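You operate a simulated robot arm through the tools that you are given. There is no shell and no other tool. Be economical: measure what you need, move in short steps, check, and stop when the job is done.

Carry out the task below with a simulated two-armed robot. There is one attempt and no reset: what you move stays moved.

JOB
Take the cap off the bottle that says "21 DEC 26" on the grey cupboard top and lay it down there.

Only the result counts: the job must be done as asked and must still hold three seconds after the hand-in. Knocking over, shifting, dropping, spilling or breaking anything else fails it. A push-on lid holds only when it is set on centred and level and pressed home; a screw cap is set on level and turned clockwise until tight.

ROBOT AND FRAMES
Two 7-joint arms with two-finger parallel grippers on one trunk, on a base that drives. Base frame: it is fixed to the floor where the robot stands at the start and does not move with it; the origin is under the middle of the robot, x ahead of it, y to its left, z up. Readings come in mm, rad, newtons and seconds.
The left shoulder is at the start at [-63, 119, 882], the right one opposite. With the tool pointing down near the work surface each hand reaches from about 160 to 600 mm from the robot's upright axis, wherever it stands, measured 20 degrees to its own side. Payload 3.43 kg a hand.
Tool frame (each hand has its own): the origin (TCP) lies between the finger pads and is the grasp point; the fingertips stand 30 mm ahead of it; z points along the fingers, y is the line along which they close. Largest opening 94 mm; finger width 28, thickness 10; the body of the gripper, 50 by 96 mm, starts 55 mm behind the TCP.
Orientation is that of the tool frame in the base frame, as a unit quaternion [w, x, y, z]. With the fingers straight down and closing along the base's y, the tool's x points along the base's -x, its y along +y and its z along -z.

CONTROLS
- The arms move only by the tool jog_arm. It takes "left_steps", "right_steps" or both (then of equal length, played together; a hand with none holds still); each is a list of rows, each a list of 7 numbers: the shift along the tool's x, y, z in mm, then the turn, a rotation vector about the tool's x, y, z in rad, then the finger opening in mm, from 0 to 94. In form: [[dx, dy, dz, wx, wy, wz, hand], ...]. A call has 1 to 8 rows; each row is the pose to reach, as a shift and turn from the pose commanded when the call began, along the tool's axes at that moment. Rows are played at 5 a second. More than 50 mm and 0.15 rad between two rows, or a gripper value outside its range, and nothing of the call is played. A pose out of reach is approached as far as the arm can. The call stops where the force on the tool passes 40 N (or 10 N more than at its start, if that is more) or the arm is blocked; 0.2 s more then pass. Each finger travels about 153 mm/s and halts on what it meets, pressing with about 25 N; the grip force reading is that of the motor and also rises with nothing between the fingers. The clock runs only during rows and for 0.2 s after the last one: add rows that repeat a pose to give the fingers time. It gives the time, the measured TCP pose, the force on the tool (base axes), the opening and the grip force at its end, in the units of the frame above (readings bear some noise), with the torque about the TCP (base axes, N m) and any sound that the robot's microphone picked up.
- Cameras (640 x 400 px; columns grow to the right, rows downward): "scene" is now at [25.6, 21, 1586.3]; the picture's right is [0.29, -0.96, 0.00], its down [-0.77, -0.24, -0.59] and it looks along [0.56, 0.17, -0.81] (base axes); focal length 291 px, centre (320, 200). "left" rides on the left gripper at [76, -14, -102] in its tool frame; the picture's right is [0.18, 0.98, 0.00], its down [-0.75, 0.14, -0.64] and it looks along [-0.63, 0.12, 0.77] (tool axes); focal length 243 px, centre (320, 200). "right" rides on the right gripper at [76, 14, -102] in its tool frame; the picture's right is [-0.18, 0.98, 0.00], its down [-0.75, -0.14, -0.64] and it looks along [-0.63, -0.12, 0.77] (tool axes); focal length 243 px, centre (320, 200). There is no depth. A picture from a camera that has moved, and an enlarged one, comes with that camera's place and axes in the base frame and with its lens.
- get_image(camera): a new picture of that camera. The clock stands still meanwhile.
- move_column(by): slides the trunk up (or, below 0, down) by that many mm; the arms and the scene camera ride with it, the base frame stays. It gives what a move gives, with no picture.
- steer(legs): drives the robot by 1 to 6 legs, each [ahead, left, turn to the left] in mm, mm and rad, along the robot's own axes; the way and the turn of a leg run together, so that a leg with both is an arc; at most 1500 mm and 3.142 rad a leg. The arms and the cameras ride along, it lands a little off, and it stops where it bumps. It gives what a move gives.
- turn_head(pan, tilt): turns the head with the scene camera to pan (to the left, within 2.496 rad either way) and tilt (down, from -0.506 to 1.204), counted from straight ahead of the robot. It gives what a move gives.
- close_up(camera, box): a new picture of the part [left, top, right, bottom] of that camera's present view, enlarged. The clock stands still meanwhile.
- sign_off(): hands the job in; it is judged then, once.

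Go step by step. Nothing tells you exact positions but the pictures and the camera data: compare them with the known pose of the tool, close in by small moves and look again before you grip or let go. The budget is 120 turns and 92 pictures, counting those below and the enlarged ones. Unless the task says otherwise, let go and move clear before handing in, and close with one line.

The tools are called after "Request:" as a command line: name --argument value ..., lists and objects as JSON in quotes. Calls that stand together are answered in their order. jog_arm: Moves the arms, as the interface text tells. Its arguments: {"type":"object","properties":{"left_steps":{"type":"array"},"right_steps":{"type":"array"}},"required":[]} The other tools are called the same way: move_column (by) slides the trunk up or down; steer (legs) drives the base; turn_head (pan, tilt) turns the head that bears the scene camera; get_image (camera) takes a picture; close_up (camera, box) takes an enlarged picture of a part of a camera's view; sign_off () hands the job in.

At the start:

```text
clock: 0.0
left_tool_pos: [254.9, 154.8, 1279.2]
left_ee_rot: [0.0, 0.0, 1.0, 0.0]
left_force: [-0.3, -0.7, 0.1]
left_torque: [0.0, -0.01, 0.0]
left_width: 94.1
left_finger_force: 0.0
right_tool_pos: [288.1, -74.5, 1244.2]
right_ee_rot: [0.0, 0.0, 1.0, 0.0]
right_force: [0.3, -0.4, 0.2]
right_torque: [0.0, -0.01, -0.01]
right_width: 94.0
right_finger_force: 0.1
trunk travel left (down, up): [-304.0, 32.0]
robot x, y, heading: [0.8, 0.8, -0.004]
head pan, tilt: [0.295, 0.942]
```

scene: 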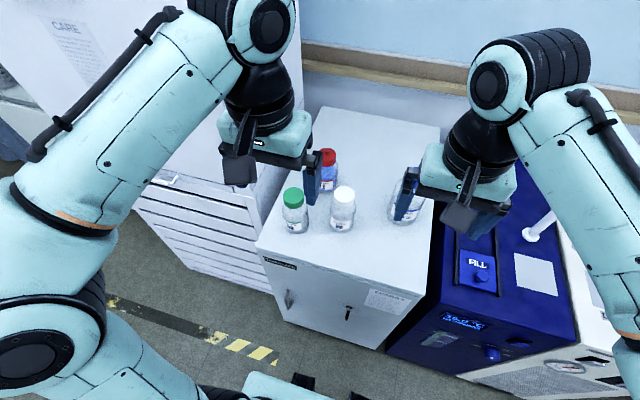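
right: 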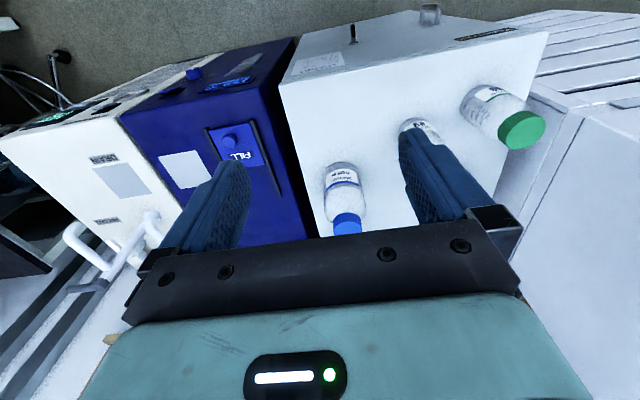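
left: 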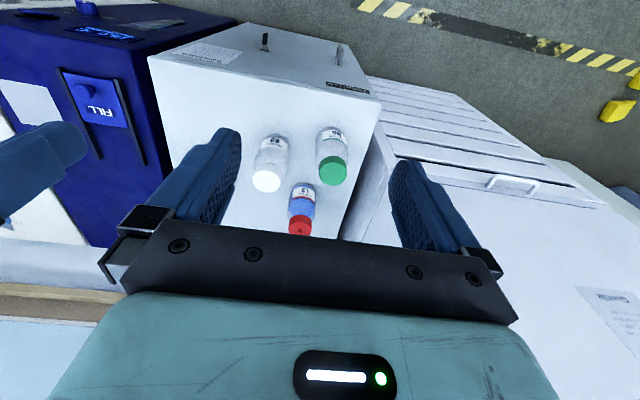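

I see four bottles (green, white, red and blue caps) on the grey cupboard. I'll zoom in to read the labels first.

Request:
close_up --camera "left" --box '[240, 110, 360, 245]'

Request:
close_up --camera "right" --box '[310, 70, 560, 240]'

Request:
close_up --camera "scene" --box '[270, 130, 440, 245]'

```text
2.96 times, centred on (300, 178) of left
camera zoom: at [177.4, 140.0, 1383.0], right [-0.18, 0.98, 0.0], down [0.75, 0.14, 0.64], along [0.63, 0.12, -0.77], focal length 719 px, centre (379, 267)
```

zoom: 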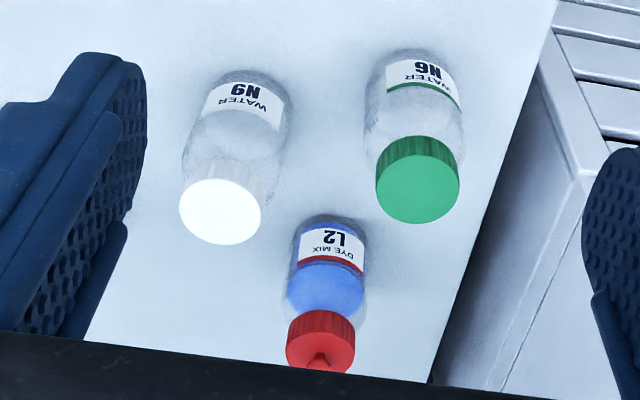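

```text
2.35 times, centred on (435, 155) of right
camera zoom: at [211.0, -60.1, 1345.3], right [0.18, 0.98, 0.0], down [0.75, -0.14, 0.64], along [0.63, -0.12, -0.77], focal length 571 px, centre (49, 306)
```

zoom: 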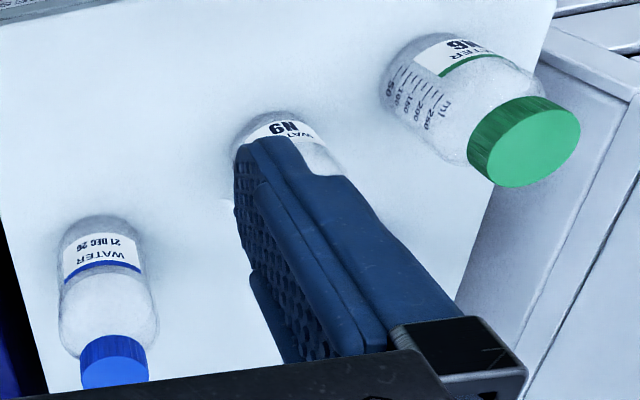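

```text
3.48 times, centred on (355, 188) of scene
camera zoom: at [25.6, 21.0, 1586.3], right [0.29, -0.96, 0.0], down [-0.77, -0.24, -0.59], along [0.56, 0.17, -0.81], focal length 1013 px, centre (198, 244)
```

zoom: 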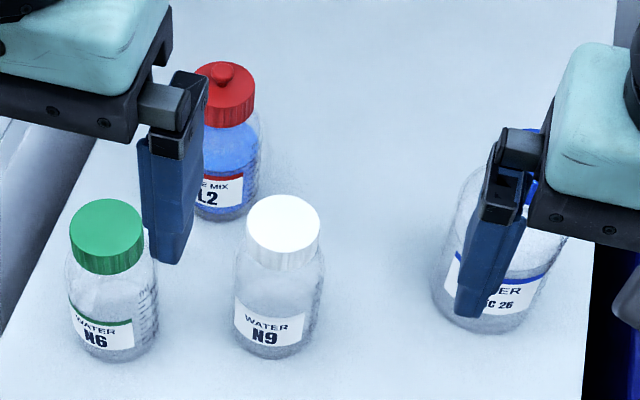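

The blue-capped bottle is the "21 DEC 26" one, roughly at x 650, y -80. I'll move the right hand aside so both cameras can see it.

Request:
jog_arm --right_steps '[[0, -40, 0, 0, 0, 0, 94], [0, -80, 0, 0, 0, 0, 94], [0, -120, 0, 0, 0, 0, 94]]'

Request:
get_image --camera "scene"

Request:
get_image --camera "right"

```text
clock: 0.8
left_tool_pos: [254.5, 154.5, 1278.3]
left_ee_rot: [0.001, 0.0, 1.0, -0.001]
left_force: [0.1, -0.4, 0.4]
left_torque: [0.01, -0.01, 0.03]
left_width: 93.9
left_finger_force: 0.1
right_tool_pos: [285.6, -197.1, 1241.9]
right_ee_rot: [0.0, 0.0, 1.0, 0.0]
right_force: [0.5, 0.3, -0.4]
right_torque: [0.01, 0.01, -0.02]
right_width: 94.0
right_finger_force: 0.0
trunk travel left (down, up): [-304.0, 32.0]
robot x, y, heading: [-2.2, -1.7, 0.0]
head pan, tilt: [0.295, 0.942]
```

```text
85 pictures are left
camera scene: at [25.3, 20.0, 1586.4], right [0.29, -0.96, 0.0], down [-0.77, -0.23, -0.59], along [0.56, 0.17, -0.81], focal length 291 px, centre (320, 200)
```

scene: 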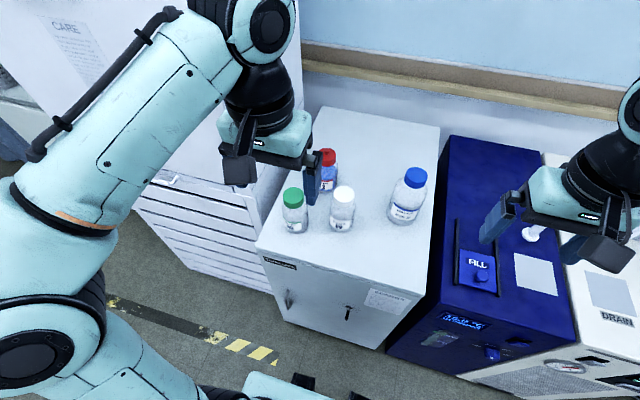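

```text
84 pictures are left
camera right: at [208.8, -183.0, 1344.7], right [0.18, 0.98, 0.0], down [0.75, -0.14, 0.64], along [0.63, -0.12, -0.77], focal length 243 px, centre (320, 200)
```

right: 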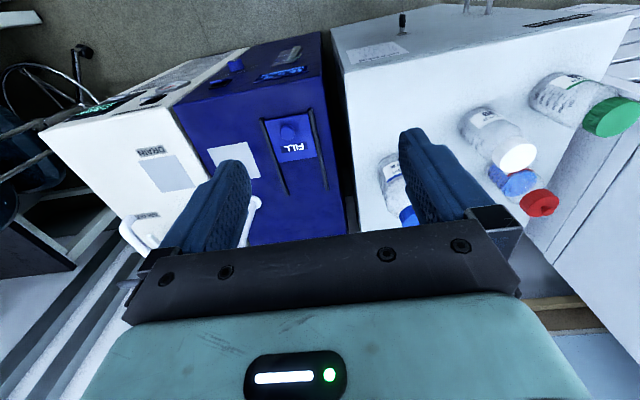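

Request:
close_up --camera "scene" --box '[380, 160, 436, 230]'

Request:
turn_head --pan 0.0 --tilt 1.2

Request:
get_image --camera "scene"

```text
5.71 times, centred on (408, 195) of scene
camera zoom: at [25.3, 20.0, 1586.4], right [0.29, -0.96, 0.0], down [-0.77, -0.23, -0.59], along [0.56, 0.17, -0.81], focal length 1664 px, centre (-183, 229)
```

zoom: 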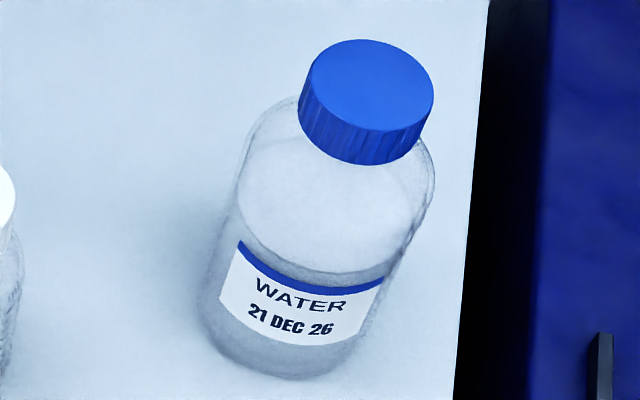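

```text
clock: 1.6
left_tool_pos: [253.7, 155.4, 1278.1]
left_ee_rot: [0.0, 0.0, 1.0, -0.001]
left_force: [-0.5, -1.3, -0.1]
left_torque: [-0.03, 0.0, -0.01]
left_width: 93.7
left_finger_force: 0.1
right_tool_pos: [286.8, -196.2, 1244.0]
right_ee_rot: [0.0, 0.0, 1.0, 0.001]
right_force: [-0.2, 0.5, 0.0]
right_torque: [0.0, 0.0, 0.02]
right_width: 94.0
right_finger_force: 0.0
trunk travel left (down, up): [-304.0, 32.0]
robot x, y, heading: [1.0, -0.1, -0.0]
head pan, tilt: [0.0, 1.201]
```

```text
82 pictures are left
camera scene: at [11.6, 0.0, 1569.7], right [0.0, -1.0, 0.0], down [-0.93, 0.0, -0.36], along [0.36, 0.0, -0.93], focal length 291 px, centre (320, 200)
```

scene: 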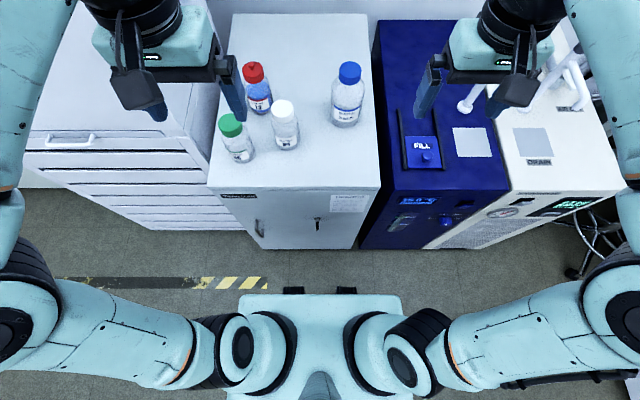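

The blue bottle is at about (575, -74), with its cap top near z 1000. I'll pull the left hand in, away from the tall cabinet, and drive a little closer.

Request:
jog_arm --left_steps '[[30, -30, 0, 0, 0, 0, 94], [60, -60, 0, 0, 0, 0, 94]]'

Request:
steer --legs '[[110, 0, 0]]'

Request:
turn_head --pan -0.1 --tilt 0.9

Request:
get_image --camera "scene"

Request:
get_image --camera "right"

Request:
get_image --camera "left"

```text
clock: 2.2
left_tool_pos: [191.5, 92.4, 1279.7]
left_ee_rot: [0.0, -0.002, 1.0, 0.0]
left_force: [0.3, -0.1, 0.0]
left_torque: [0.0, -0.02, 0.0]
left_width: 94.0
left_finger_force: 0.0
right_tool_pos: [285.9, -197.0, 1242.9]
right_ee_rot: [0.0, 0.001, 1.0, 0.0]
right_force: [0.4, -0.2, -0.1]
right_torque: [-0.01, 0.01, 0.05]
right_width: 94.1
right_finger_force: 0.1
trunk travel left (down, up): [-304.0, 32.0]
robot x, y, heading: [-1.4, 1.5, 0.002]
head pan, tilt: [0.0, 1.201]
```

```text
clock: 3.2
left_tool_pos: [227.7, 92.9, 1278.5]
left_ee_rot: [-0.002, -0.002, 1.0, 0.0]
left_force: [0.6, -1.0, 0.1]
left_torque: [0.0, 0.08, -0.01]
left_width: 94.1
left_finger_force: 0.0
right_tool_pos: [322.0, -195.8, 1242.2]
right_ee_rot: [-0.002, 0.0, 1.0, -0.001]
right_force: [1.0, 0.2, 0.3]
right_torque: [0.01, 0.05, 0.02]
right_width: 94.2
right_finger_force: 0.1
trunk travel left (down, up): [-304.0, 32.0]
robot x, y, heading: [33.7, -0.8, 0.003]
head pan, tilt: [0.0, 1.201]
stopped in leg 1: the robot was blocked; the commanded pose is now the measured one
```

```text
clock: 4.0
left_tool_pos: [221.8, 94.3, 1278.3]
left_ee_rot: [0.0, 0.0, 1.0, 0.0]
left_force: [1.0, -1.0, -0.6]
left_torque: [-0.01, 0.03, 0.01]
left_width: 93.9
left_finger_force: 0.1
right_tool_pos: [316.5, -196.5, 1243.6]
right_ee_rot: [0.0, 0.0, 1.0, 0.0]
right_force: [0.0, 0.0, -0.7]
right_torque: [0.01, 0.01, -0.02]
right_width: 94.0
right_finger_force: 0.0
trunk travel left (down, up): [-304.0, 32.0]
robot x, y, heading: [33.2, -0.9, 0.001]
head pan, tilt: [-0.099, 0.901]
```

```text
81 pictures are left
camera scene: at [60.2, -7.6, 1589.4], right [-0.1, -0.99, 0.0], down [-0.78, 0.08, -0.62], along [0.62, -0.06, -0.78], focal length 291 px, centre (320, 200)
```

scene: 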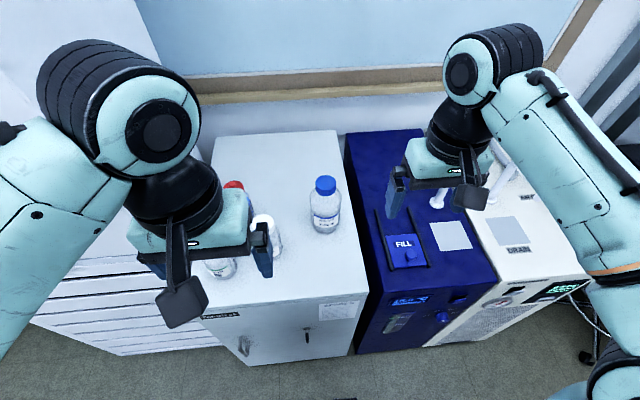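

```text
80 pictures are left
camera right: at [238.9, -181.7, 1344.5], right [0.18, 0.98, 0.0], down [0.75, -0.14, 0.64], along [0.63, -0.12, -0.77], focal length 243 px, centre (320, 200)
```

right: 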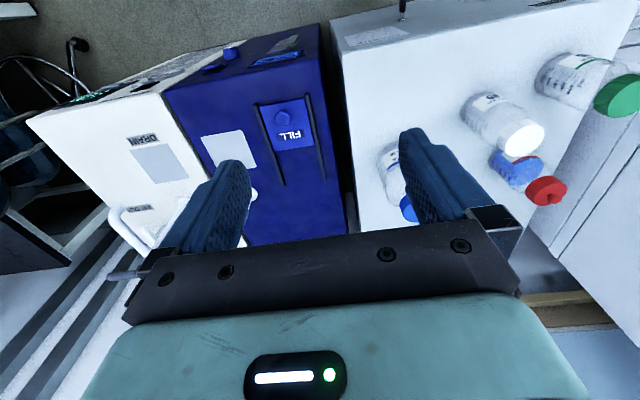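

```text
79 pictures are left
camera left: at [145.8, 79.0, 1382.2], right [-0.18, 0.98, 0.0], down [0.75, 0.14, 0.64], along [0.63, 0.12, -0.77], focal length 243 px, centre (320, 200)
```

left: 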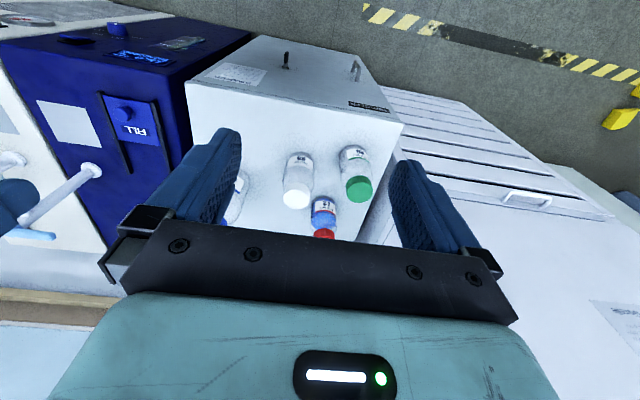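

Driving is blocked after 34 mm, but the bottle is within reach from here. I'll bring the right hand near, above the blue cap, to measure it more closely.

Request:
jog_arm --right_steps '[[-30, 24, 5, 0, 0, 0, 94], [-60, 48, 10, 0, 0, 0, 94], [-90, 72, 20, 0, 0, 0, 94], [-120, 96, 30, 0, 0, 0, 94], [-150, 122, 40, 0, 0, 0, 94], [-164, 122, 60, 0, 0, 0, 94]]'

Request:
get_image --camera "right"

Request:
get_image --camera "scene"

```text
clock: 5.4
left_tool_pos: [223.1, 92.8, 1278.6]
left_ee_rot: [0.0, 0.0, 1.0, 0.0]
left_force: [0.5, -0.5, 0.2]
left_torque: [0.01, -0.02, 0.02]
left_width: 94.1
left_finger_force: 0.0
right_tool_pos: [480.6, -76.1, 1181.7]
right_ee_rot: [0.001, 0.001, 1.0, 0.0]
right_force: [0.0, -0.2, 0.1]
right_torque: [0.04, -0.04, 0.01]
right_width: 93.9
right_finger_force: 0.0
trunk travel left (down, up): [-304.0, 32.0]
robot x, y, heading: [27.8, -2.3, 0.0]
head pan, tilt: [-0.099, 0.901]
```

```text
78 pictures are left
camera right: at [404.7, -61.6, 1284.2], right [0.19, 0.98, 0.0], down [0.75, -0.14, 0.64], along [0.63, -0.12, -0.77], focal length 243 px, centre (320, 200)
```

right: 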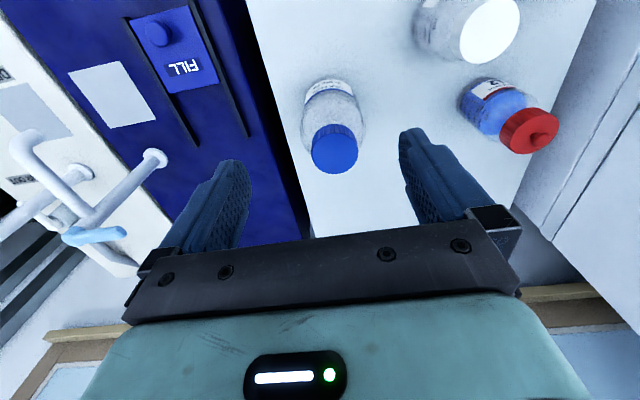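

```text
77 pictures are left
camera scene: at [60.5, -8.5, 1589.5], right [-0.1, -0.99, 0.0], down [-0.78, 0.08, -0.62], along [0.62, -0.06, -0.78], focal length 291 px, centre (320, 200)
```

scene: 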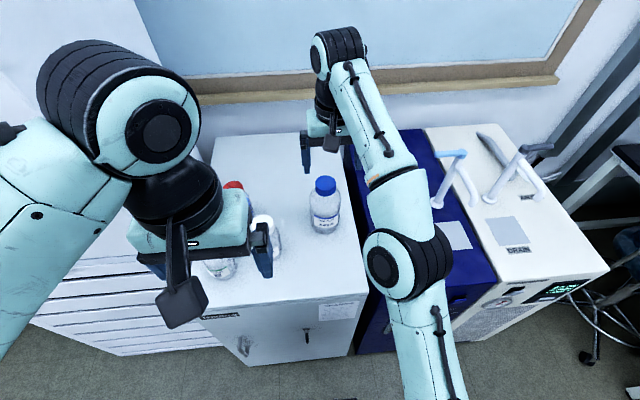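

The triangulation is still loose on height, so I'll move above the cap and take a second close view.

Request:
jog_arm --right_steps '[[-40, 0, 10, 0, 0, 0, 94], [-70, 0, 20, 0, 0, 0, 94], [-70, 0, 20, 0, 0, 0, 94]]'

Request:
get_image --camera "right"

Request:
close_up --camera "scene" --box '[280, 100, 380, 240]'

```text
clock: 6.2
left_tool_pos: [222.6, 94.0, 1278.3]
left_ee_rot: [0.001, -0.002, 1.0, 0.0]
left_force: [-0.3, -0.1, 0.2]
left_torque: [-0.02, 0.0, -0.01]
left_width: 93.9
left_finger_force: 0.1
right_tool_pos: [513.1, -78.6, 1140.1]
right_ee_rot: [0.001, 0.0, 1.0, 0.0]
right_force: [-0.2, 0.2, -0.3]
right_torque: [0.0, -0.02, 0.01]
right_width: 94.0
right_finger_force: 0.2
right hand out of reach, approached as far as the arm can: row 1, 2, 3
trunk travel left (down, up): [-304.0, 32.0]
robot x, y, heading: [30.4, 2.8, 0.003]
head pan, tilt: [-0.099, 0.901]
```

```text
76 pictures are left
camera right: at [437.3, -64.4, 1242.5], right [0.18, 0.98, 0.0], down [0.75, -0.14, 0.64], along [0.63, -0.12, -0.77], focal length 243 px, centre (320, 200)
```

right: 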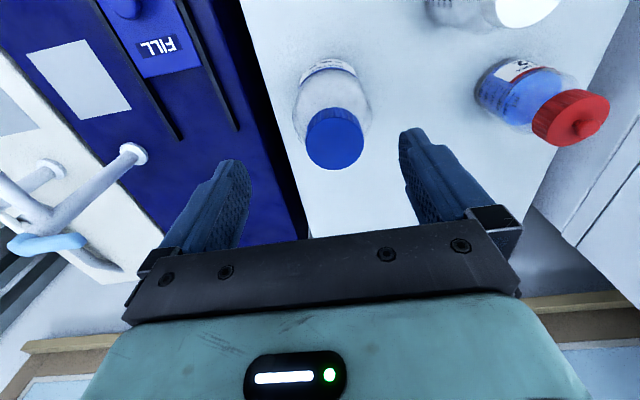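

```text
2.86 times, centred on (330, 170) of scene
camera zoom: at [60.4, -7.4, 1589.6], right [-0.1, -0.99, 0.0], down [-0.78, 0.08, -0.62], along [0.62, -0.06, -0.78], focal length 832 px, centre (291, 286)
```

zoom: 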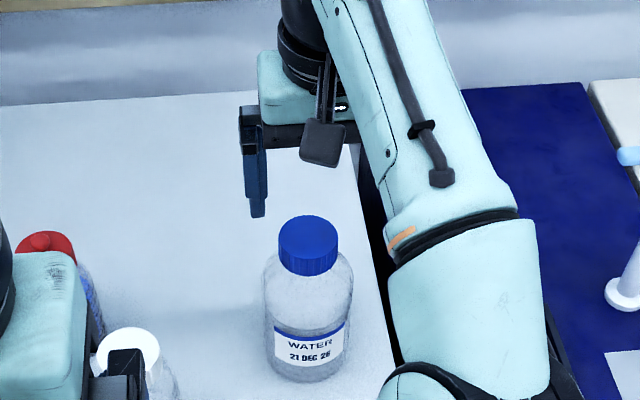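

Triangulation now agrees: cap top at about (531, -69, 1052), about 52 mm wide, with the tabletop near z 865. I'll raise the trunk for reach, then lower the right hand to just above the cap.

Request:
move_column --by 31

Request:
jog_arm --right_steps '[[0, 5, 30, 0, 0, 0, 94], [0, 8, 60, 0, 0, 0, 94], [0, 8, 60, 0, 0, 0, 94]]'

Request:
get_image --camera "right"

Request:
close_up --camera "scene" --box '[260, 100, 420, 240]'

```text
clock: 6.9
left_tool_pos: [222.2, 93.5, 1310.4]
left_ee_rot: [-0.001, 0.001, 1.0, -0.001]
left_force: [-0.1, 0.5, 0.2]
left_torque: [-0.01, -0.04, -0.03]
left_width: 93.7
left_finger_force: 0.0
right_tool_pos: [513.6, -78.2, 1169.7]
right_ee_rot: [0.0, 0.001, 1.0, 0.0]
right_force: [-0.2, -0.5, 0.0]
right_torque: [0.0, -0.01, 0.0]
right_width: 94.0
right_finger_force: 0.1
trunk travel left (down, up): [-335.0, 1.0]
robot x, y, heading: [30.8, -1.6, 0.001]
head pan, tilt: [-0.099, 0.901]
```

```text
clock: 7.7
left_tool_pos: [222.7, 92.1, 1309.7]
left_ee_rot: [0.0, 0.0, 1.0, 0.0]
left_force: [-0.3, -0.6, 0.2]
left_torque: [-0.01, 0.03, -0.01]
left_width: 94.1
left_finger_force: 0.0
right_tool_pos: [512.4, -71.7, 1108.9]
right_ee_rot: [0.0, 0.001, 1.0, 0.0]
right_force: [-0.6, -0.6, -0.1]
right_torque: [-0.03, 0.03, 0.0]
right_width: 93.8
right_finger_force: 0.1
trunk travel left (down, up): [-335.0, 1.0]
robot x, y, heading: [31.0, -3.5, -0.004]
head pan, tilt: [-0.099, 0.901]
```

```text
74 pictures are left
camera right: at [436.6, -57.2, 1210.7], right [0.19, 0.98, 0.0], down [0.75, -0.14, 0.64], along [0.63, -0.12, -0.77], focal length 243 px, centre (320, 200)
```

right: 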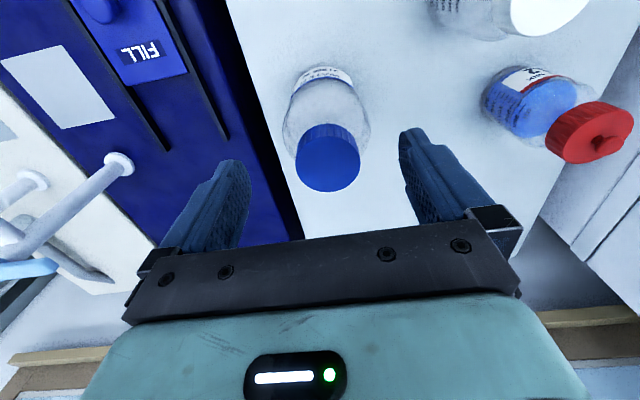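

```text
2.86 times, centred on (340, 170) of scene
camera zoom: at [60.1, -7.7, 1620.5], right [-0.1, -0.99, 0.0], down [-0.78, 0.08, -0.62], along [0.62, -0.06, -0.78], focal length 832 px, centre (263, 286)
```

zoom: 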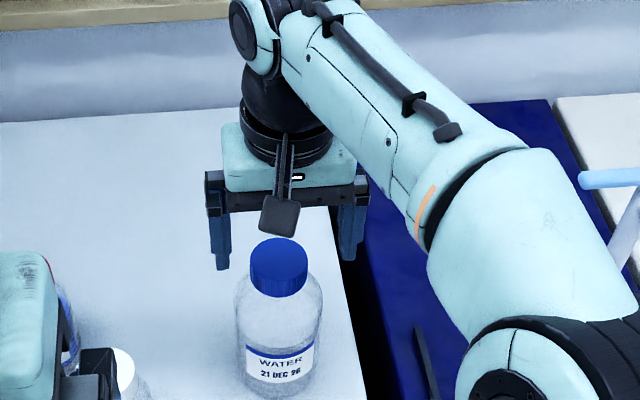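

Cap centre is now at about (539, -70, 1043). I'll move forward over it at a height that keeps the tips clear, then check.

Request:
jog_arm --right_steps '[[-14, 1, 10, 0, 0, 0, 94], [-27, 1, 20, 0, 0, 0, 94], [-27, 1, 20, 0, 0, 0, 94]]'

Request:
get_image --camera "right"

```text
clock: 8.5
left_tool_pos: [223.0, 94.4, 1310.2]
left_ee_rot: [0.0, -0.001, 1.0, 0.0]
left_force: [0.5, -0.4, -0.5]
left_torque: [-0.01, -0.03, -0.02]
left_width: 93.9
left_finger_force: 0.1
right_tool_pos: [540.4, -70.9, 1089.5]
right_ee_rot: [0.0, 0.001, 1.0, 0.0]
right_force: [-0.2, 0.0, -1.0]
right_torque: [0.02, 0.02, 0.02]
right_width: 93.9
right_finger_force: 0.1
trunk travel left (down, up): [-335.0, 1.0]
robot x, y, heading: [31.9, 1.9, -0.003]
head pan, tilt: [-0.099, 0.901]
```

```text
72 pictures are left
camera right: at [462.7, -56.2, 1191.3], right [0.19, 0.98, 0.0], down [0.75, -0.14, 0.64], along [0.63, -0.12, -0.77], focal length 243 px, centre (320, 200)
```

right: 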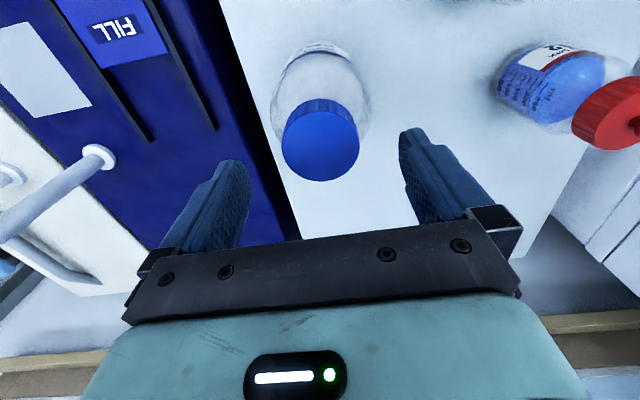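

Request:
jog_arm --right_steps '[[0, 1, 15, 0, 0, 0, 94], [0, 1, 30, 0, 0, 0, 94], [0, 1, 30, 0, 0, 0, 94]]'

Request:
get_image --camera "right"

Request:
close_up --camera "scene" --box '[280, 130, 400, 240]'

```text
clock: 9.3
left_tool_pos: [222.8, 92.6, 1307.7]
left_ee_rot: [0.0, 0.001, 1.0, 0.0]
left_force: [0.8, -0.4, -0.3]
left_torque: [-0.01, 0.01, -0.02]
left_width: 94.0
left_finger_force: 0.2
right_tool_pos: [540.1, -70.1, 1059.1]
right_ee_rot: [0.0, 0.001, 1.0, 0.0]
right_force: [-0.2, 0.1, -0.5]
right_torque: [-0.02, 0.0, 0.01]
right_width: 94.0
right_finger_force: 0.0
trunk travel left (down, up): [-335.0, 1.0]
robot x, y, heading: [30.6, -0.8, 0.004]
head pan, tilt: [-0.099, 0.901]
```

```text
71 pictures are left
camera right: at [462.9, -55.6, 1160.8], right [0.19, 0.98, 0.0], down [0.75, -0.14, 0.64], along [0.63, -0.12, -0.77], focal length 243 px, centre (320, 200)
```

right: 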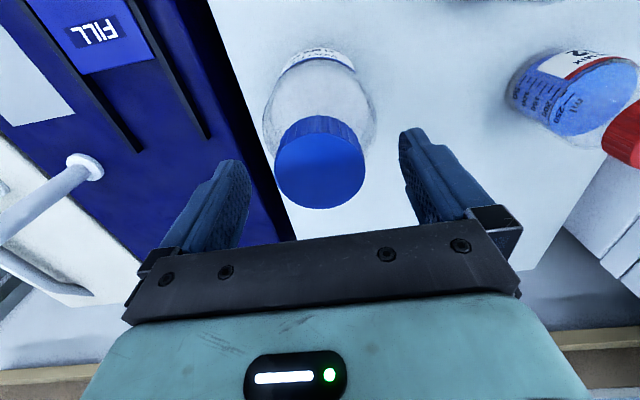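

```text
3.64 times, centred on (340, 185) of scene
camera zoom: at [60.2, -7.6, 1620.5], right [-0.1, -0.99, 0.0], down [-0.78, 0.08, -0.62], along [0.62, -0.06, -0.78], focal length 1059 px, centre (247, 254)
```

zoom: 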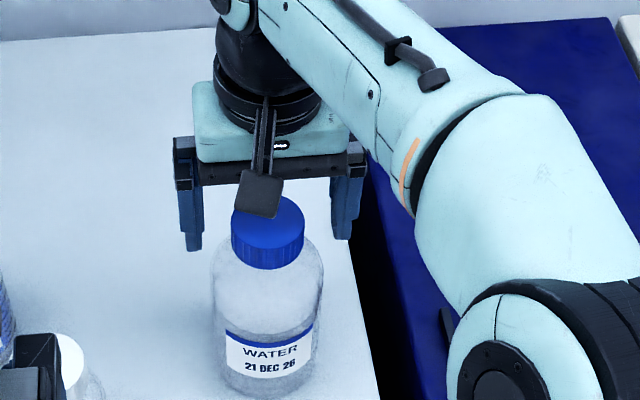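

The fingers straddle the cap evenly. I'll lower so the pads cover the cap, close on it, then try a small anticlockwise twist to learn how the bottle behaves.

Request:
jog_arm --right_steps '[[0, 0, 7, 0, 0, 0, 94], [2, 0, 14, 0, 0, 0, 94], [2, 0, 14, 0, 0, 0, 70], [2, 0, 14, 0, 0, 0, 50], [2, 0, 14, 0, 0, 0, 40], [2, 0, 14, 0, 0, 0, 40]]'

Request:
get_image --camera "right"

Request:
close_up --camera "scene" --box '[280, 130, 400, 240]'

```text
clock: 10.7
left_tool_pos: [222.8, 93.4, 1309.4]
left_ee_rot: [0.0, 0.0, 1.0, 0.001]
left_force: [-0.3, -0.2, 0.1]
left_torque: [-0.01, 0.0, 0.01]
left_width: 94.0
left_finger_force: 0.1
right_tool_pos: [538.0, -69.7, 1044.9]
right_ee_rot: [0.0, 0.001, 1.0, 0.0]
right_force: [0.2, -3.1, 0.3]
right_torque: [-0.02, -0.01, 0.0]
right_width: 52.4
right_finger_force: 25.5
trunk travel left (down, up): [-335.0, 1.0]
robot x, y, heading: [32.1, -1.1, 0.0]
head pan, tilt: [-0.099, 0.901]
```

```text
69 pictures are left
camera right: at [460.7, -54.7, 1147.2], right [0.19, 0.98, 0.0], down [0.75, -0.14, 0.64], along [0.63, -0.12, -0.77], focal length 243 px, centre (320, 200)
```

right: 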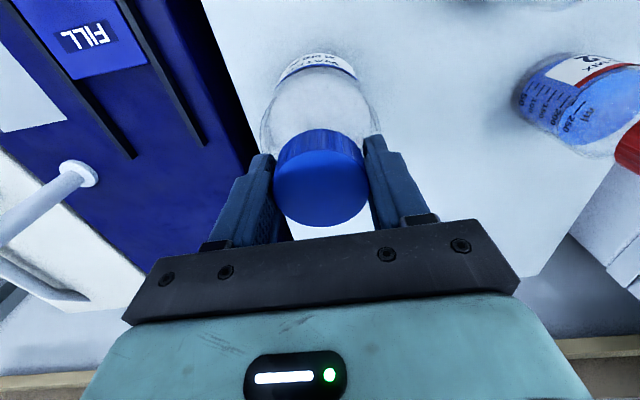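

```text
3.64 times, centred on (340, 185) of scene
camera zoom: at [60.2, -8.1, 1620.5], right [-0.1, -0.99, 0.0], down [-0.78, 0.08, -0.62], along [0.62, -0.06, -0.78], focal length 1059 px, centre (247, 254)
```

zoom: 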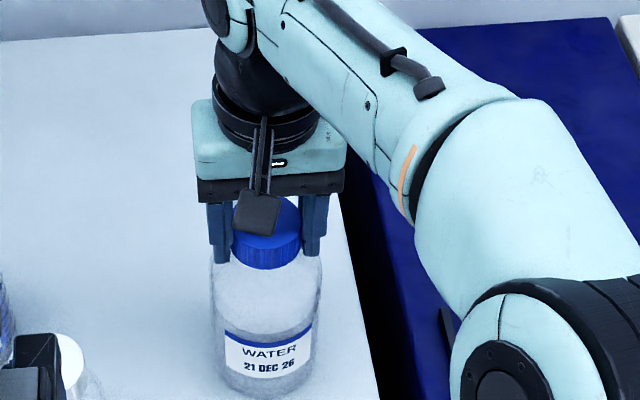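

The cap is gripped at 52.4 mm. Now a small anticlockwise test twist.

Request:
jog_arm --right_steps '[[0, 0, 0, 0, 0, -0.1, 40], [0, 0, 0, 0, 0, -0.2, 40], [0, 0, 0, 0, 0, -0.3, 40]]'

Request:
close_up --camera "scene" --box '[280, 130, 400, 240]'

```text
clock: 11.5
left_tool_pos: [223.3, 93.2, 1310.7]
left_ee_rot: [0.0, 0.0, 1.0, -0.001]
left_force: [0.4, 0.3, 0.9]
left_torque: [0.0, -0.01, 0.0]
left_width: 94.1
left_finger_force: 0.1
right_tool_pos: [537.6, -68.0, 1045.5]
right_ee_rot: [0.0, -0.15, 0.989, 0.0]
right_force: [4.2, -2.0, 1.3]
right_torque: [-0.04, -0.26, -0.01]
right_width: 52.5
right_finger_force: 25.0
trunk travel left (down, up): [-335.0, 1.0]
robot x, y, heading: [29.6, 1.2, 0.004]
head pan, tilt: [-0.099, 0.901]
```

```text
3.64 times, centred on (340, 185) of scene
camera zoom: at [60.6, -7.8, 1620.5], right [-0.1, -0.99, 0.0], down [-0.78, 0.08, -0.62], along [0.62, -0.06, -0.78], focal length 1059 px, centre (247, 254)
```

zoom: 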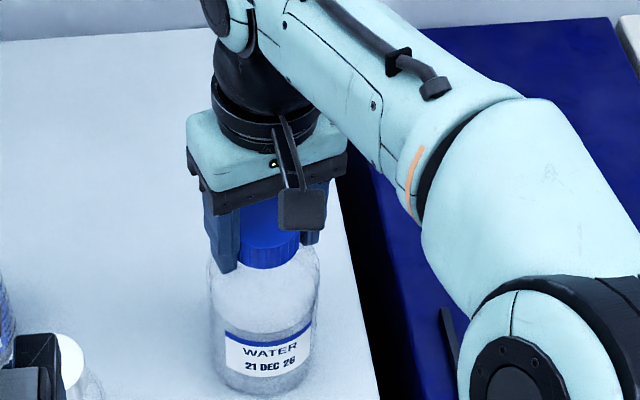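

The label stayed put while the hand turned, so the cap seems to be loosening without a holding hand. I'll continue the turn, rising slightly.

Request:
jog_arm --right_steps '[[0, 0, 0, 0, 0, -0.14, 40], [0, 0, 0, 0, 0, -0.28, 40], [0, 0, 0, 0, 0, -0.42, 40], [0, 0, -0.3, 0, 0, -0.56, 40], [0, 0, -0.5, 0, 0, -0.7, 40], [0, 0, -0.6, 0, 0, -0.84, 40], [0, 0, -0.7, 0, 0, -0.98, 40], [0, 0, -0.8, 0, 0, -1.12, 40]]'

Request:
close_up --camera "scene" --box '[280, 130, 400, 240]'

Request:
get_image --camera "right"

```text
clock: 13.3
left_tool_pos: [223.1, 94.3, 1309.3]
left_ee_rot: [0.001, 0.0, 1.0, 0.001]
left_force: [-0.2, 0.0, -0.3]
left_torque: [0.03, -0.01, -0.02]
left_width: 93.9
left_finger_force: 0.1
right_tool_pos: [538.5, -67.9, 1046.7]
right_ee_rot: [-0.001, -0.652, 0.758, 0.0]
right_force: [2.1, 1.8, 1.3]
right_torque: [0.15, 0.08, -0.03]
right_width: 52.1
right_finger_force: 24.9
trunk travel left (down, up): [-335.0, 1.0]
robot x, y, heading: [29.4, 2.4, 0.0]
head pan, tilt: [-0.099, 0.901]
```

```text
3.64 times, centred on (340, 185) of scene
camera zoom: at [60.4, -7.4, 1620.5], right [-0.1, -0.99, 0.0], down [-0.78, 0.08, -0.62], along [0.62, -0.06, -0.78], focal length 1059 px, centre (247, 254)
```

zoom: 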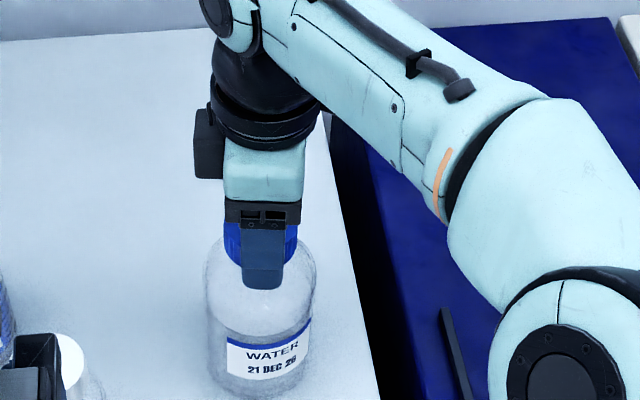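

```text
65 pictures are left
camera right: at [512.3, -140.7, 1148.3], right [-0.94, 0.33, 0.0], down [0.25, 0.72, 0.64], along [0.21, 0.61, -0.77], focal length 243 px, centre (320, 200)
```

right: 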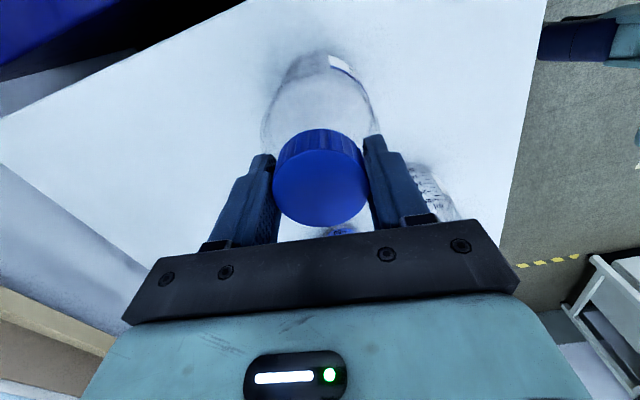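

Request:
jog_arm --right_steps '[[0, 0, -0.1, 0, 0, -0.14, 40], [0, 0, -0.2, 0, 0, -0.28, 40], [0, 0, -0.3, 0, 0, -0.42, 40], [0, 0, -0.4, 0, 0, -0.56, 40], [0, 0, -0.5, 0, 0, -0.7, 40], [0, 0, -0.6, 0, 0, -0.84, 40], [0, 0, -0.7, 0, 0, -0.98, 40], [0, 0, -0.8, 0, 0, -1.12, 40]]'

Request:
close_up --camera "scene" --box '[280, 130, 400, 240]'

Request:
get_image --camera "right"

```text
clock: 15.1
left_tool_pos: [223.7, 93.5, 1309.3]
left_ee_rot: [0.0, 0.0, 1.0, -0.001]
left_force: [-0.5, 0.1, -0.1]
left_torque: [-0.04, -0.02, 0.02]
left_width: 93.6
left_finger_force: 0.0
right_tool_pos: [537.9, -67.8, 1047.6]
right_ee_rot: [0.001, 0.955, -0.296, -0.001]
right_force: [-1.2, 0.0, -0.9]
right_torque: [-0.12, 0.08, -0.01]
right_width: 52.2
right_finger_force: 24.9
trunk travel left (down, up): [-335.0, 1.0]
robot x, y, heading: [31.6, 0.1, -0.004]
head pan, tilt: [-0.099, 0.901]
```

```text
3.64 times, centred on (340, 185) of scene
camera zoom: at [60.0, -7.7, 1620.5], right [-0.1, -0.99, 0.0], down [-0.78, 0.08, -0.62], along [0.62, -0.06, -0.78], focal length 1059 px, centre (247, 254)
```

zoom: 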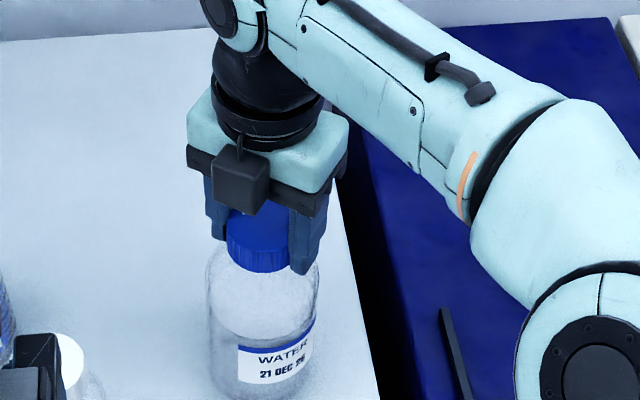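

```text
63 pictures are left
camera right: at [592.2, -123.1, 1149.2], right [-0.71, -0.71, 0.0], down [-0.54, 0.54, 0.64], along [-0.46, 0.45, -0.77], focal length 243 px, centre (320, 200)
```

right: 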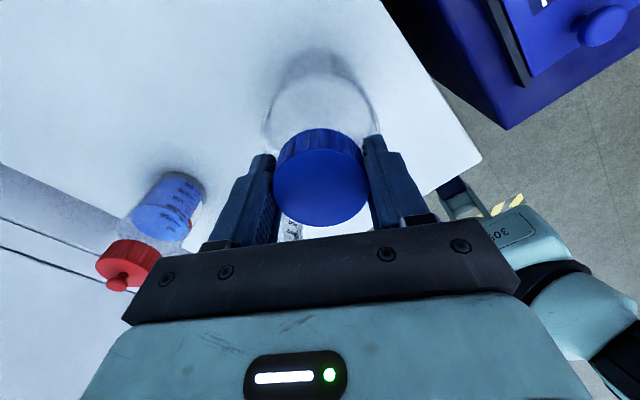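

The hand has turned 2.5 rad while the label moved only slightly. I'll test with a small lift to see whether the cap is free.

Request:
jog_arm --right_steps '[[0, 0, -1.5, 0, 0, 0, 40], [0, 0, -3, 0, 0, 0, 40], [0, 0, -3, 0, 0, 0, 40]]'

Request:
close_up --camera "scene" --box '[280, 130, 400, 240]'

```text
clock: 15.9
left_tool_pos: [223.6, 93.5, 1309.3]
left_ee_rot: [-0.001, 0.0, 1.0, 0.0]
left_force: [0.1, 0.9, -0.4]
left_torque: [-0.03, 0.01, 0.02]
left_width: 93.9
left_finger_force: 0.1
right_tool_pos: [538.3, -68.0, 1049.8]
right_ee_rot: [0.0, 0.955, -0.296, -0.002]
right_force: [0.2, 0.2, -7.8]
right_torque: [0.01, -0.02, 0.0]
right_width: 52.2
right_finger_force: 24.8
trunk travel left (down, up): [-335.0, 1.0]
robot x, y, heading: [32.8, 0.3, 0.001]
head pan, tilt: [-0.099, 0.901]
```

```text
3.64 times, centred on (340, 185) of scene
camera zoom: at [60.8, -7.7, 1620.4], right [-0.1, -0.99, 0.0], down [-0.78, 0.08, -0.62], along [0.62, -0.06, -0.78], focal length 1059 px, centre (247, 254)
```

zoom: 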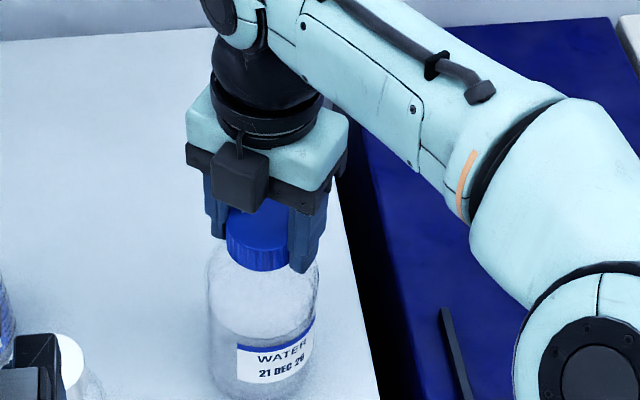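

The bottle's weight came with it, so the thread is still engaged. I'll set it back, release, wind the hand back and take another turn.

Request:
jog_arm --right_steps '[[0, 0, 1.5, 0, 0, 0, 40], [0, 0, 3.2, 0, 0, 0, 40], [0, 0, 3.2, 0, 0, 0, 72], [0, 0, 3.2, 0, 0, 0, 72]]'

Request:
close_up --camera "scene" --box '[280, 130, 400, 240]'

Request:
jog_arm --right_steps '[[0, 0, 0, 0, 0, 0.14, 72], [0, 0, 0, 0, 0, 0.28, 72], [0, 0, 0, 0, 0, 0.42, 72], [0, 0, 0, 0, 0, 0.56, 72], [0, 0, 0, 0, 0, 0.7, 72], [0, 0, 0, 0, 0, 0.84, 72], [0, 0, 0, 0, 0, 0.98, 72], [0, 0, 0, 0, 0, 1.12, 72]]'

Request:
jog_arm --right_steps '[[0, 0, 0, 0, 0, 0.14, 72], [0, 0, 0, 0, 0, 0.28, 72], [0, 0, 0, 0, 0, 0.42, 72], [0, 0, 0, 0, 0, 0.56, 72], [0, 0, 0, 0, 0, 0.7, 72], [0, 0, 0, 0, 0, 0.84, 72], [0, 0, 0, 0, 0, 0.98, 72], [0, 0, 0, 0, 0, 1.12, 72]]'

Request:
close_up --camera "scene" --box '[280, 130, 400, 240]'

Request:
get_image --camera "right"

```text
clock: 16.9
left_tool_pos: [222.3, 94.1, 1309.2]
left_ee_rot: [-0.001, 0.0, 1.0, 0.001]
left_force: [0.1, 0.8, 0.3]
left_torque: [0.03, -0.03, 0.0]
left_width: 94.1
left_finger_force: 0.1
right_tool_pos: [537.4, -68.1, 1047.3]
right_ee_rot: [0.001, 0.955, -0.297, 0.0]
right_force: [0.2, 0.3, 0.2]
right_torque: [-0.01, 0.03, -0.03]
right_width: 72.1
right_finger_force: 0.1
trunk travel left (down, up): [-335.0, 1.0]
robot x, y, heading: [28.8, -0.4, -0.005]
head pan, tilt: [-0.099, 0.901]
```

```text
3.64 times, centred on (340, 185) of scene
camera zoom: at [60.2, -7.7, 1620.5], right [-0.1, -0.99, 0.0], down [-0.78, 0.08, -0.62], along [0.62, -0.06, -0.78], focal length 1059 px, centre (247, 254)
```

zoom: 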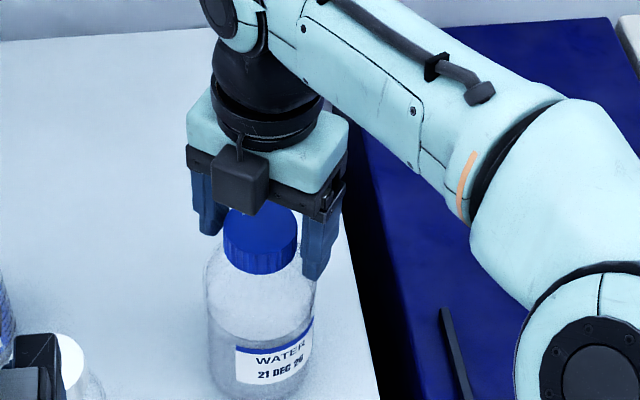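

```text
clock: 18.7
left_tool_pos: [222.6, 94.2, 1309.6]
left_ee_rot: [-0.001, -0.001, 1.0, 0.0]
left_force: [0.4, 1.0, -0.4]
left_torque: [-0.02, 0.0, 0.03]
left_width: 94.1
left_finger_force: 0.0
right_tool_pos: [537.1, -68.7, 1048.5]
right_ee_rot: [0.0, -0.65, 0.76, 0.0]
right_force: [0.7, 0.1, 0.2]
right_torque: [-0.02, -0.02, -0.03]
right_width: 72.2
right_finger_force: 0.1
trunk travel left (down, up): [-335.0, 1.0]
robot x, y, heading: [30.6, -0.7, 0.004]
head pan, tilt: [-0.099, 0.901]
```

```text
clock: 20.5
left_tool_pos: [222.4, 93.9, 1309.9]
left_ee_rot: [0.0, 0.0, 1.0, 0.0]
left_force: [0.2, -0.5, 0.6]
left_torque: [0.02, 0.03, -0.02]
left_width: 94.1
left_finger_force: 0.0
right_tool_pos: [537.5, -68.1, 1048.1]
right_ee_rot: [0.0, -0.148, 0.989, 0.0]
right_force: [0.7, -0.4, -0.8]
right_torque: [0.0, 0.05, -0.01]
right_width: 71.9
right_finger_force: 0.1
trunk travel left (down, up): [-335.0, 1.0]
robot x, y, heading: [31.2, -0.5, -0.002]
head pan, tilt: [-0.099, 0.901]
```

```text
3.64 times, centred on (340, 185) of scene
camera zoom: at [60.2, -7.6, 1620.5], right [-0.1, -0.99, 0.0], down [-0.78, 0.08, -0.62], along [0.62, -0.06, -0.78], focal length 1059 px, centre (247, 254)
```

zoom: 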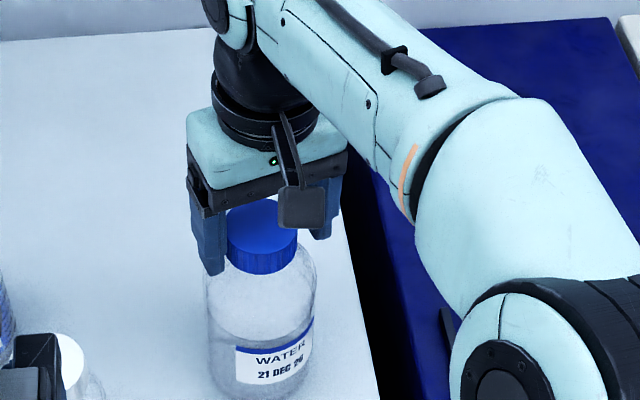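

```text
59 pictures are left
camera right: at [460.5, -77.0, 1149.2], right [-0.11, 0.99, 0.0], down [0.76, 0.09, 0.64], along [0.64, 0.07, -0.77], focal length 243 px, centre (320, 200)
```

right: 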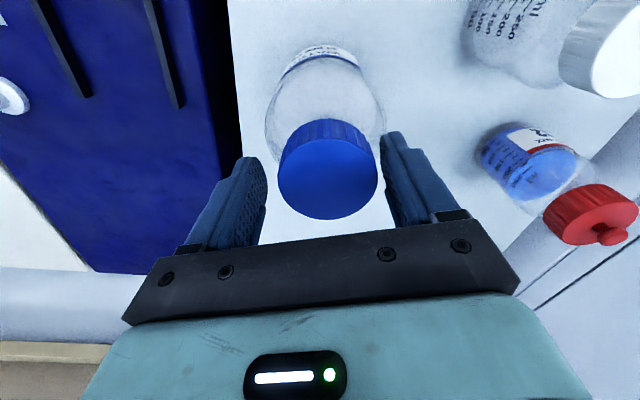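

Request:
jog_arm --right_steps '[[0, 0, 0, 0, 0, 0.14, 72], [0, 0, 0, 0, 0, 0.28, 72], [0, 0, 0, 0, 0, 0.42, 72], [0, 0, 0, 0, 0, 0.56, 72], [0, 0, 0, 0, 0, 0.7, 72], [0, 0, 0, 0, 0, 0.84, 72]]'

Request:
jog_arm --right_steps '[[0, 0, 0, 0, 0, 0, 60], [0, 0, 0, 0, 0, 0, 40], [0, 0, 0, 0, 0, 0, 40], [0, 0, 0, 0, 0, -0.14, 40], [0, 0, 0, 0, 0, -0.28, 40], [0, 0, 0, 0, 0, -0.42, 40], [0, 0, -0.2, 0, 0, -0.56, 40], [0, 0, -0.3, 0, 0, -0.7, 40]]'

Request:
jog_arm --right_steps '[[0, 0, -0.1, 0, 0, -0.14, 40], [0, 0, -0.2, 0, 0, -0.28, 40], [0, 0, -0.3, 0, 0, -0.42, 40], [0, 0, -0.4, 0, 0, -0.56, 40], [0, 0, -0.5, 0, 0, -0.7, 40], [0, 0, -0.6, 0, 0, -0.84, 40], [0, 0, -0.7, 0, 0, -0.98, 40], [0, 0, -0.8, 0, 0, -1.12, 40]]'

Request:
close_up --camera "scene" --box '[280, 130, 400, 240]'

```text
clock: 21.9
left_tool_pos: [222.3, 93.1, 1309.9]
left_ee_rot: [0.0, 0.0, 1.0, 0.0]
left_force: [0.7, 0.3, 0.3]
left_torque: [-0.02, -0.01, -0.01]
left_width: 94.1
left_finger_force: 0.1
right_tool_pos: [539.8, -68.6, 1048.2]
right_ee_rot: [0.0, 0.268, 0.964, 0.0]
right_force: [-0.2, -0.1, -0.3]
right_torque: [0.01, 0.0, 0.02]
right_width: 72.0
right_finger_force: 0.1
trunk travel left (down, up): [-335.0, 1.0]
robot x, y, heading: [26.7, -0.6, 0.002]
head pan, tilt: [-0.099, 0.901]
```

```text
clock: 23.7
left_tool_pos: [221.7, 94.1, 1309.1]
left_ee_rot: [-0.001, -0.001, 1.0, 0.0]
left_force: [-0.8, 0.8, -0.3]
left_torque: [0.0, -0.02, 0.02]
left_width: 94.1
left_finger_force: 0.1
right_tool_pos: [538.4, -68.0, 1048.0]
right_ee_rot: [0.0, -0.081, 0.997, 0.0]
right_force: [-2.7, 0.7, 3.0]
right_torque: [-0.09, 0.22, 0.0]
right_width: 53.2
right_finger_force: 25.2
trunk travel left (down, up): [-335.0, 1.0]
robot x, y, heading: [28.8, -1.8, -0.002]
head pan, tilt: [-0.099, 0.901]
```

```text
clock: 25.5
left_tool_pos: [222.5, 93.8, 1308.9]
left_ee_rot: [0.0, 0.0, 1.0, -0.001]
left_force: [-0.2, 0.4, -0.1]
left_torque: [0.02, 0.01, 0.02]
left_width: 93.8
left_finger_force: 0.0
right_tool_pos: [537.7, -67.9, 1047.9]
right_ee_rot: [-0.001, -0.598, 0.801, 0.0]
right_force: [-1.0, -1.7, 0.9]
right_torque: [0.01, -0.1, 0.03]
right_width: 52.9
right_finger_force: 24.6
trunk travel left (down, up): [-335.0, 1.0]
robot x, y, heading: [28.8, 1.2, -0.003]
head pan, tilt: [-0.099, 0.901]
```

```text
3.64 times, centred on (340, 185) of scene
camera zoom: at [60.2, -8.0, 1620.5], right [-0.1, -0.99, 0.0], down [-0.78, 0.08, -0.62], along [0.62, -0.06, -0.78], focal length 1059 px, centre (247, 254)
```

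zoom: 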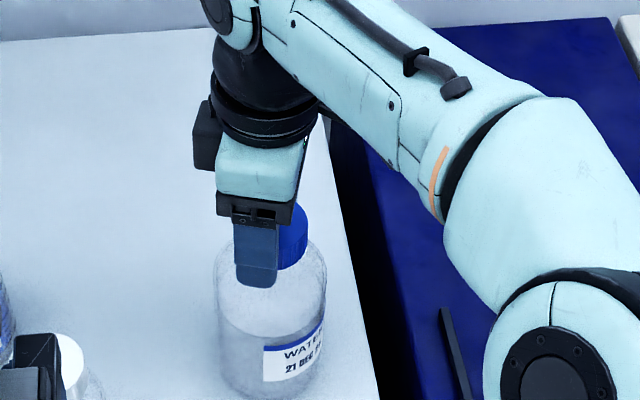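

Request:
get_image --camera "right"

```text
57 pictures are left
camera right: at [502.3, -137.3, 1150.1], right [-0.89, 0.46, 0.0], down [0.35, 0.68, 0.64], along [0.29, 0.57, -0.77], focal length 243 px, centre (320, 200)
```

right: 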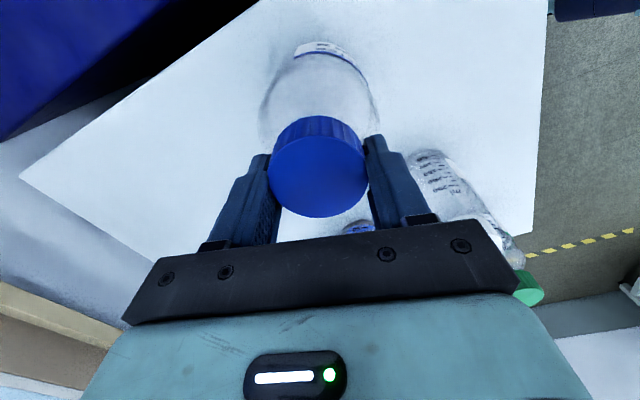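

The bottle rests with little friction, so the cap must really be turning on its thread. I'll continue this turn and then try a lift.

Request:
jog_arm --right_steps '[[0, 0, -0.1, 0, 0, -0.14, 40], [0, 0, -0.2, 0, 0, -0.28, 40], [0, 0, -0.3, 0, 0, -0.42, 40], [0, 0, -0.4, 0, 0, -0.56, 40], [0, 0, -0.5, 0, 0, -0.7, 40], [0, 0, -0.6, 0, 0, -0.84, 40], [0, 0, -0.7, 0, 0, -0.98, 40], [0, 0, -0.8, 0, 0, -1.12, 40]]'

Request:
close_up --camera "scene" --box '[280, 130, 400, 240]'

Request:
jog_arm --right_steps '[[0, 0, -1.5, 0, 0, 0, 40], [0, 0, -3, 0, 0, 0, 40], [0, 0, -3, 0, 0, 0, 40]]'

```text
clock: 27.3
left_tool_pos: [223.1, 92.5, 1309.4]
left_ee_rot: [-0.001, 0.0, 1.0, 0.0]
left_force: [0.3, 0.7, 0.1]
left_torque: [-0.02, -0.02, -0.01]
left_width: 94.1
left_finger_force: 0.0
right_tool_pos: [537.7, -66.9, 1049.0]
right_ee_rot: [0.001, 0.932, -0.361, 0.0]
right_force: [1.0, 0.1, 0.3]
right_torque: [0.16, 0.14, -0.01]
right_width: 53.0
right_finger_force: 24.6
trunk travel left (down, up): [-335.0, 1.0]
robot x, y, heading: [27.1, 0.3, -0.003]
head pan, tilt: [-0.099, 0.901]
```

```text
3.64 times, centred on (340, 185) of scene
camera zoom: at [60.3, -7.7, 1620.5], right [-0.1, -0.99, 0.0], down [-0.78, 0.08, -0.62], along [0.62, -0.06, -0.78], focal length 1059 px, centre (247, 254)
```

zoom: 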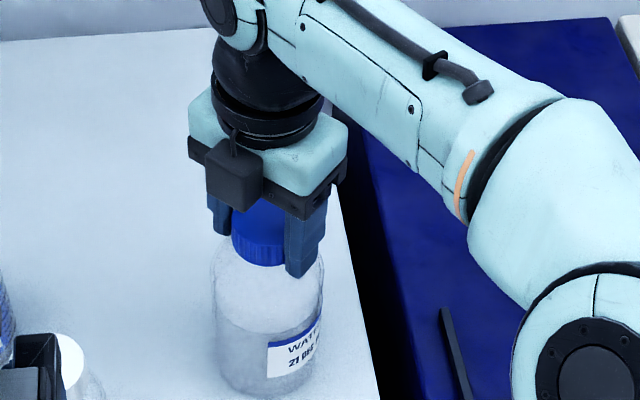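

```text
clock: 28.1
left_tool_pos: [222.0, 93.7, 1310.2]
left_ee_rot: [-0.001, 0.0, 1.0, -0.001]
left_force: [0.3, 0.1, 0.6]
left_torque: [-0.02, -0.02, 0.01]
left_width: 93.9
left_finger_force: 0.0
right_tool_pos: [537.2, -68.1, 1051.6]
right_ee_rot: [0.0, 0.932, -0.362, -0.001]
right_force: [0.2, -0.2, -7.7]
right_torque: [0.03, 0.05, 0.0]
right_width: 53.0
right_finger_force: 25.4
trunk travel left (down, up): [-335.0, 1.0]
robot x, y, heading: [29.7, 0.4, 0.006]
head pan, tilt: [-0.099, 0.901]
```

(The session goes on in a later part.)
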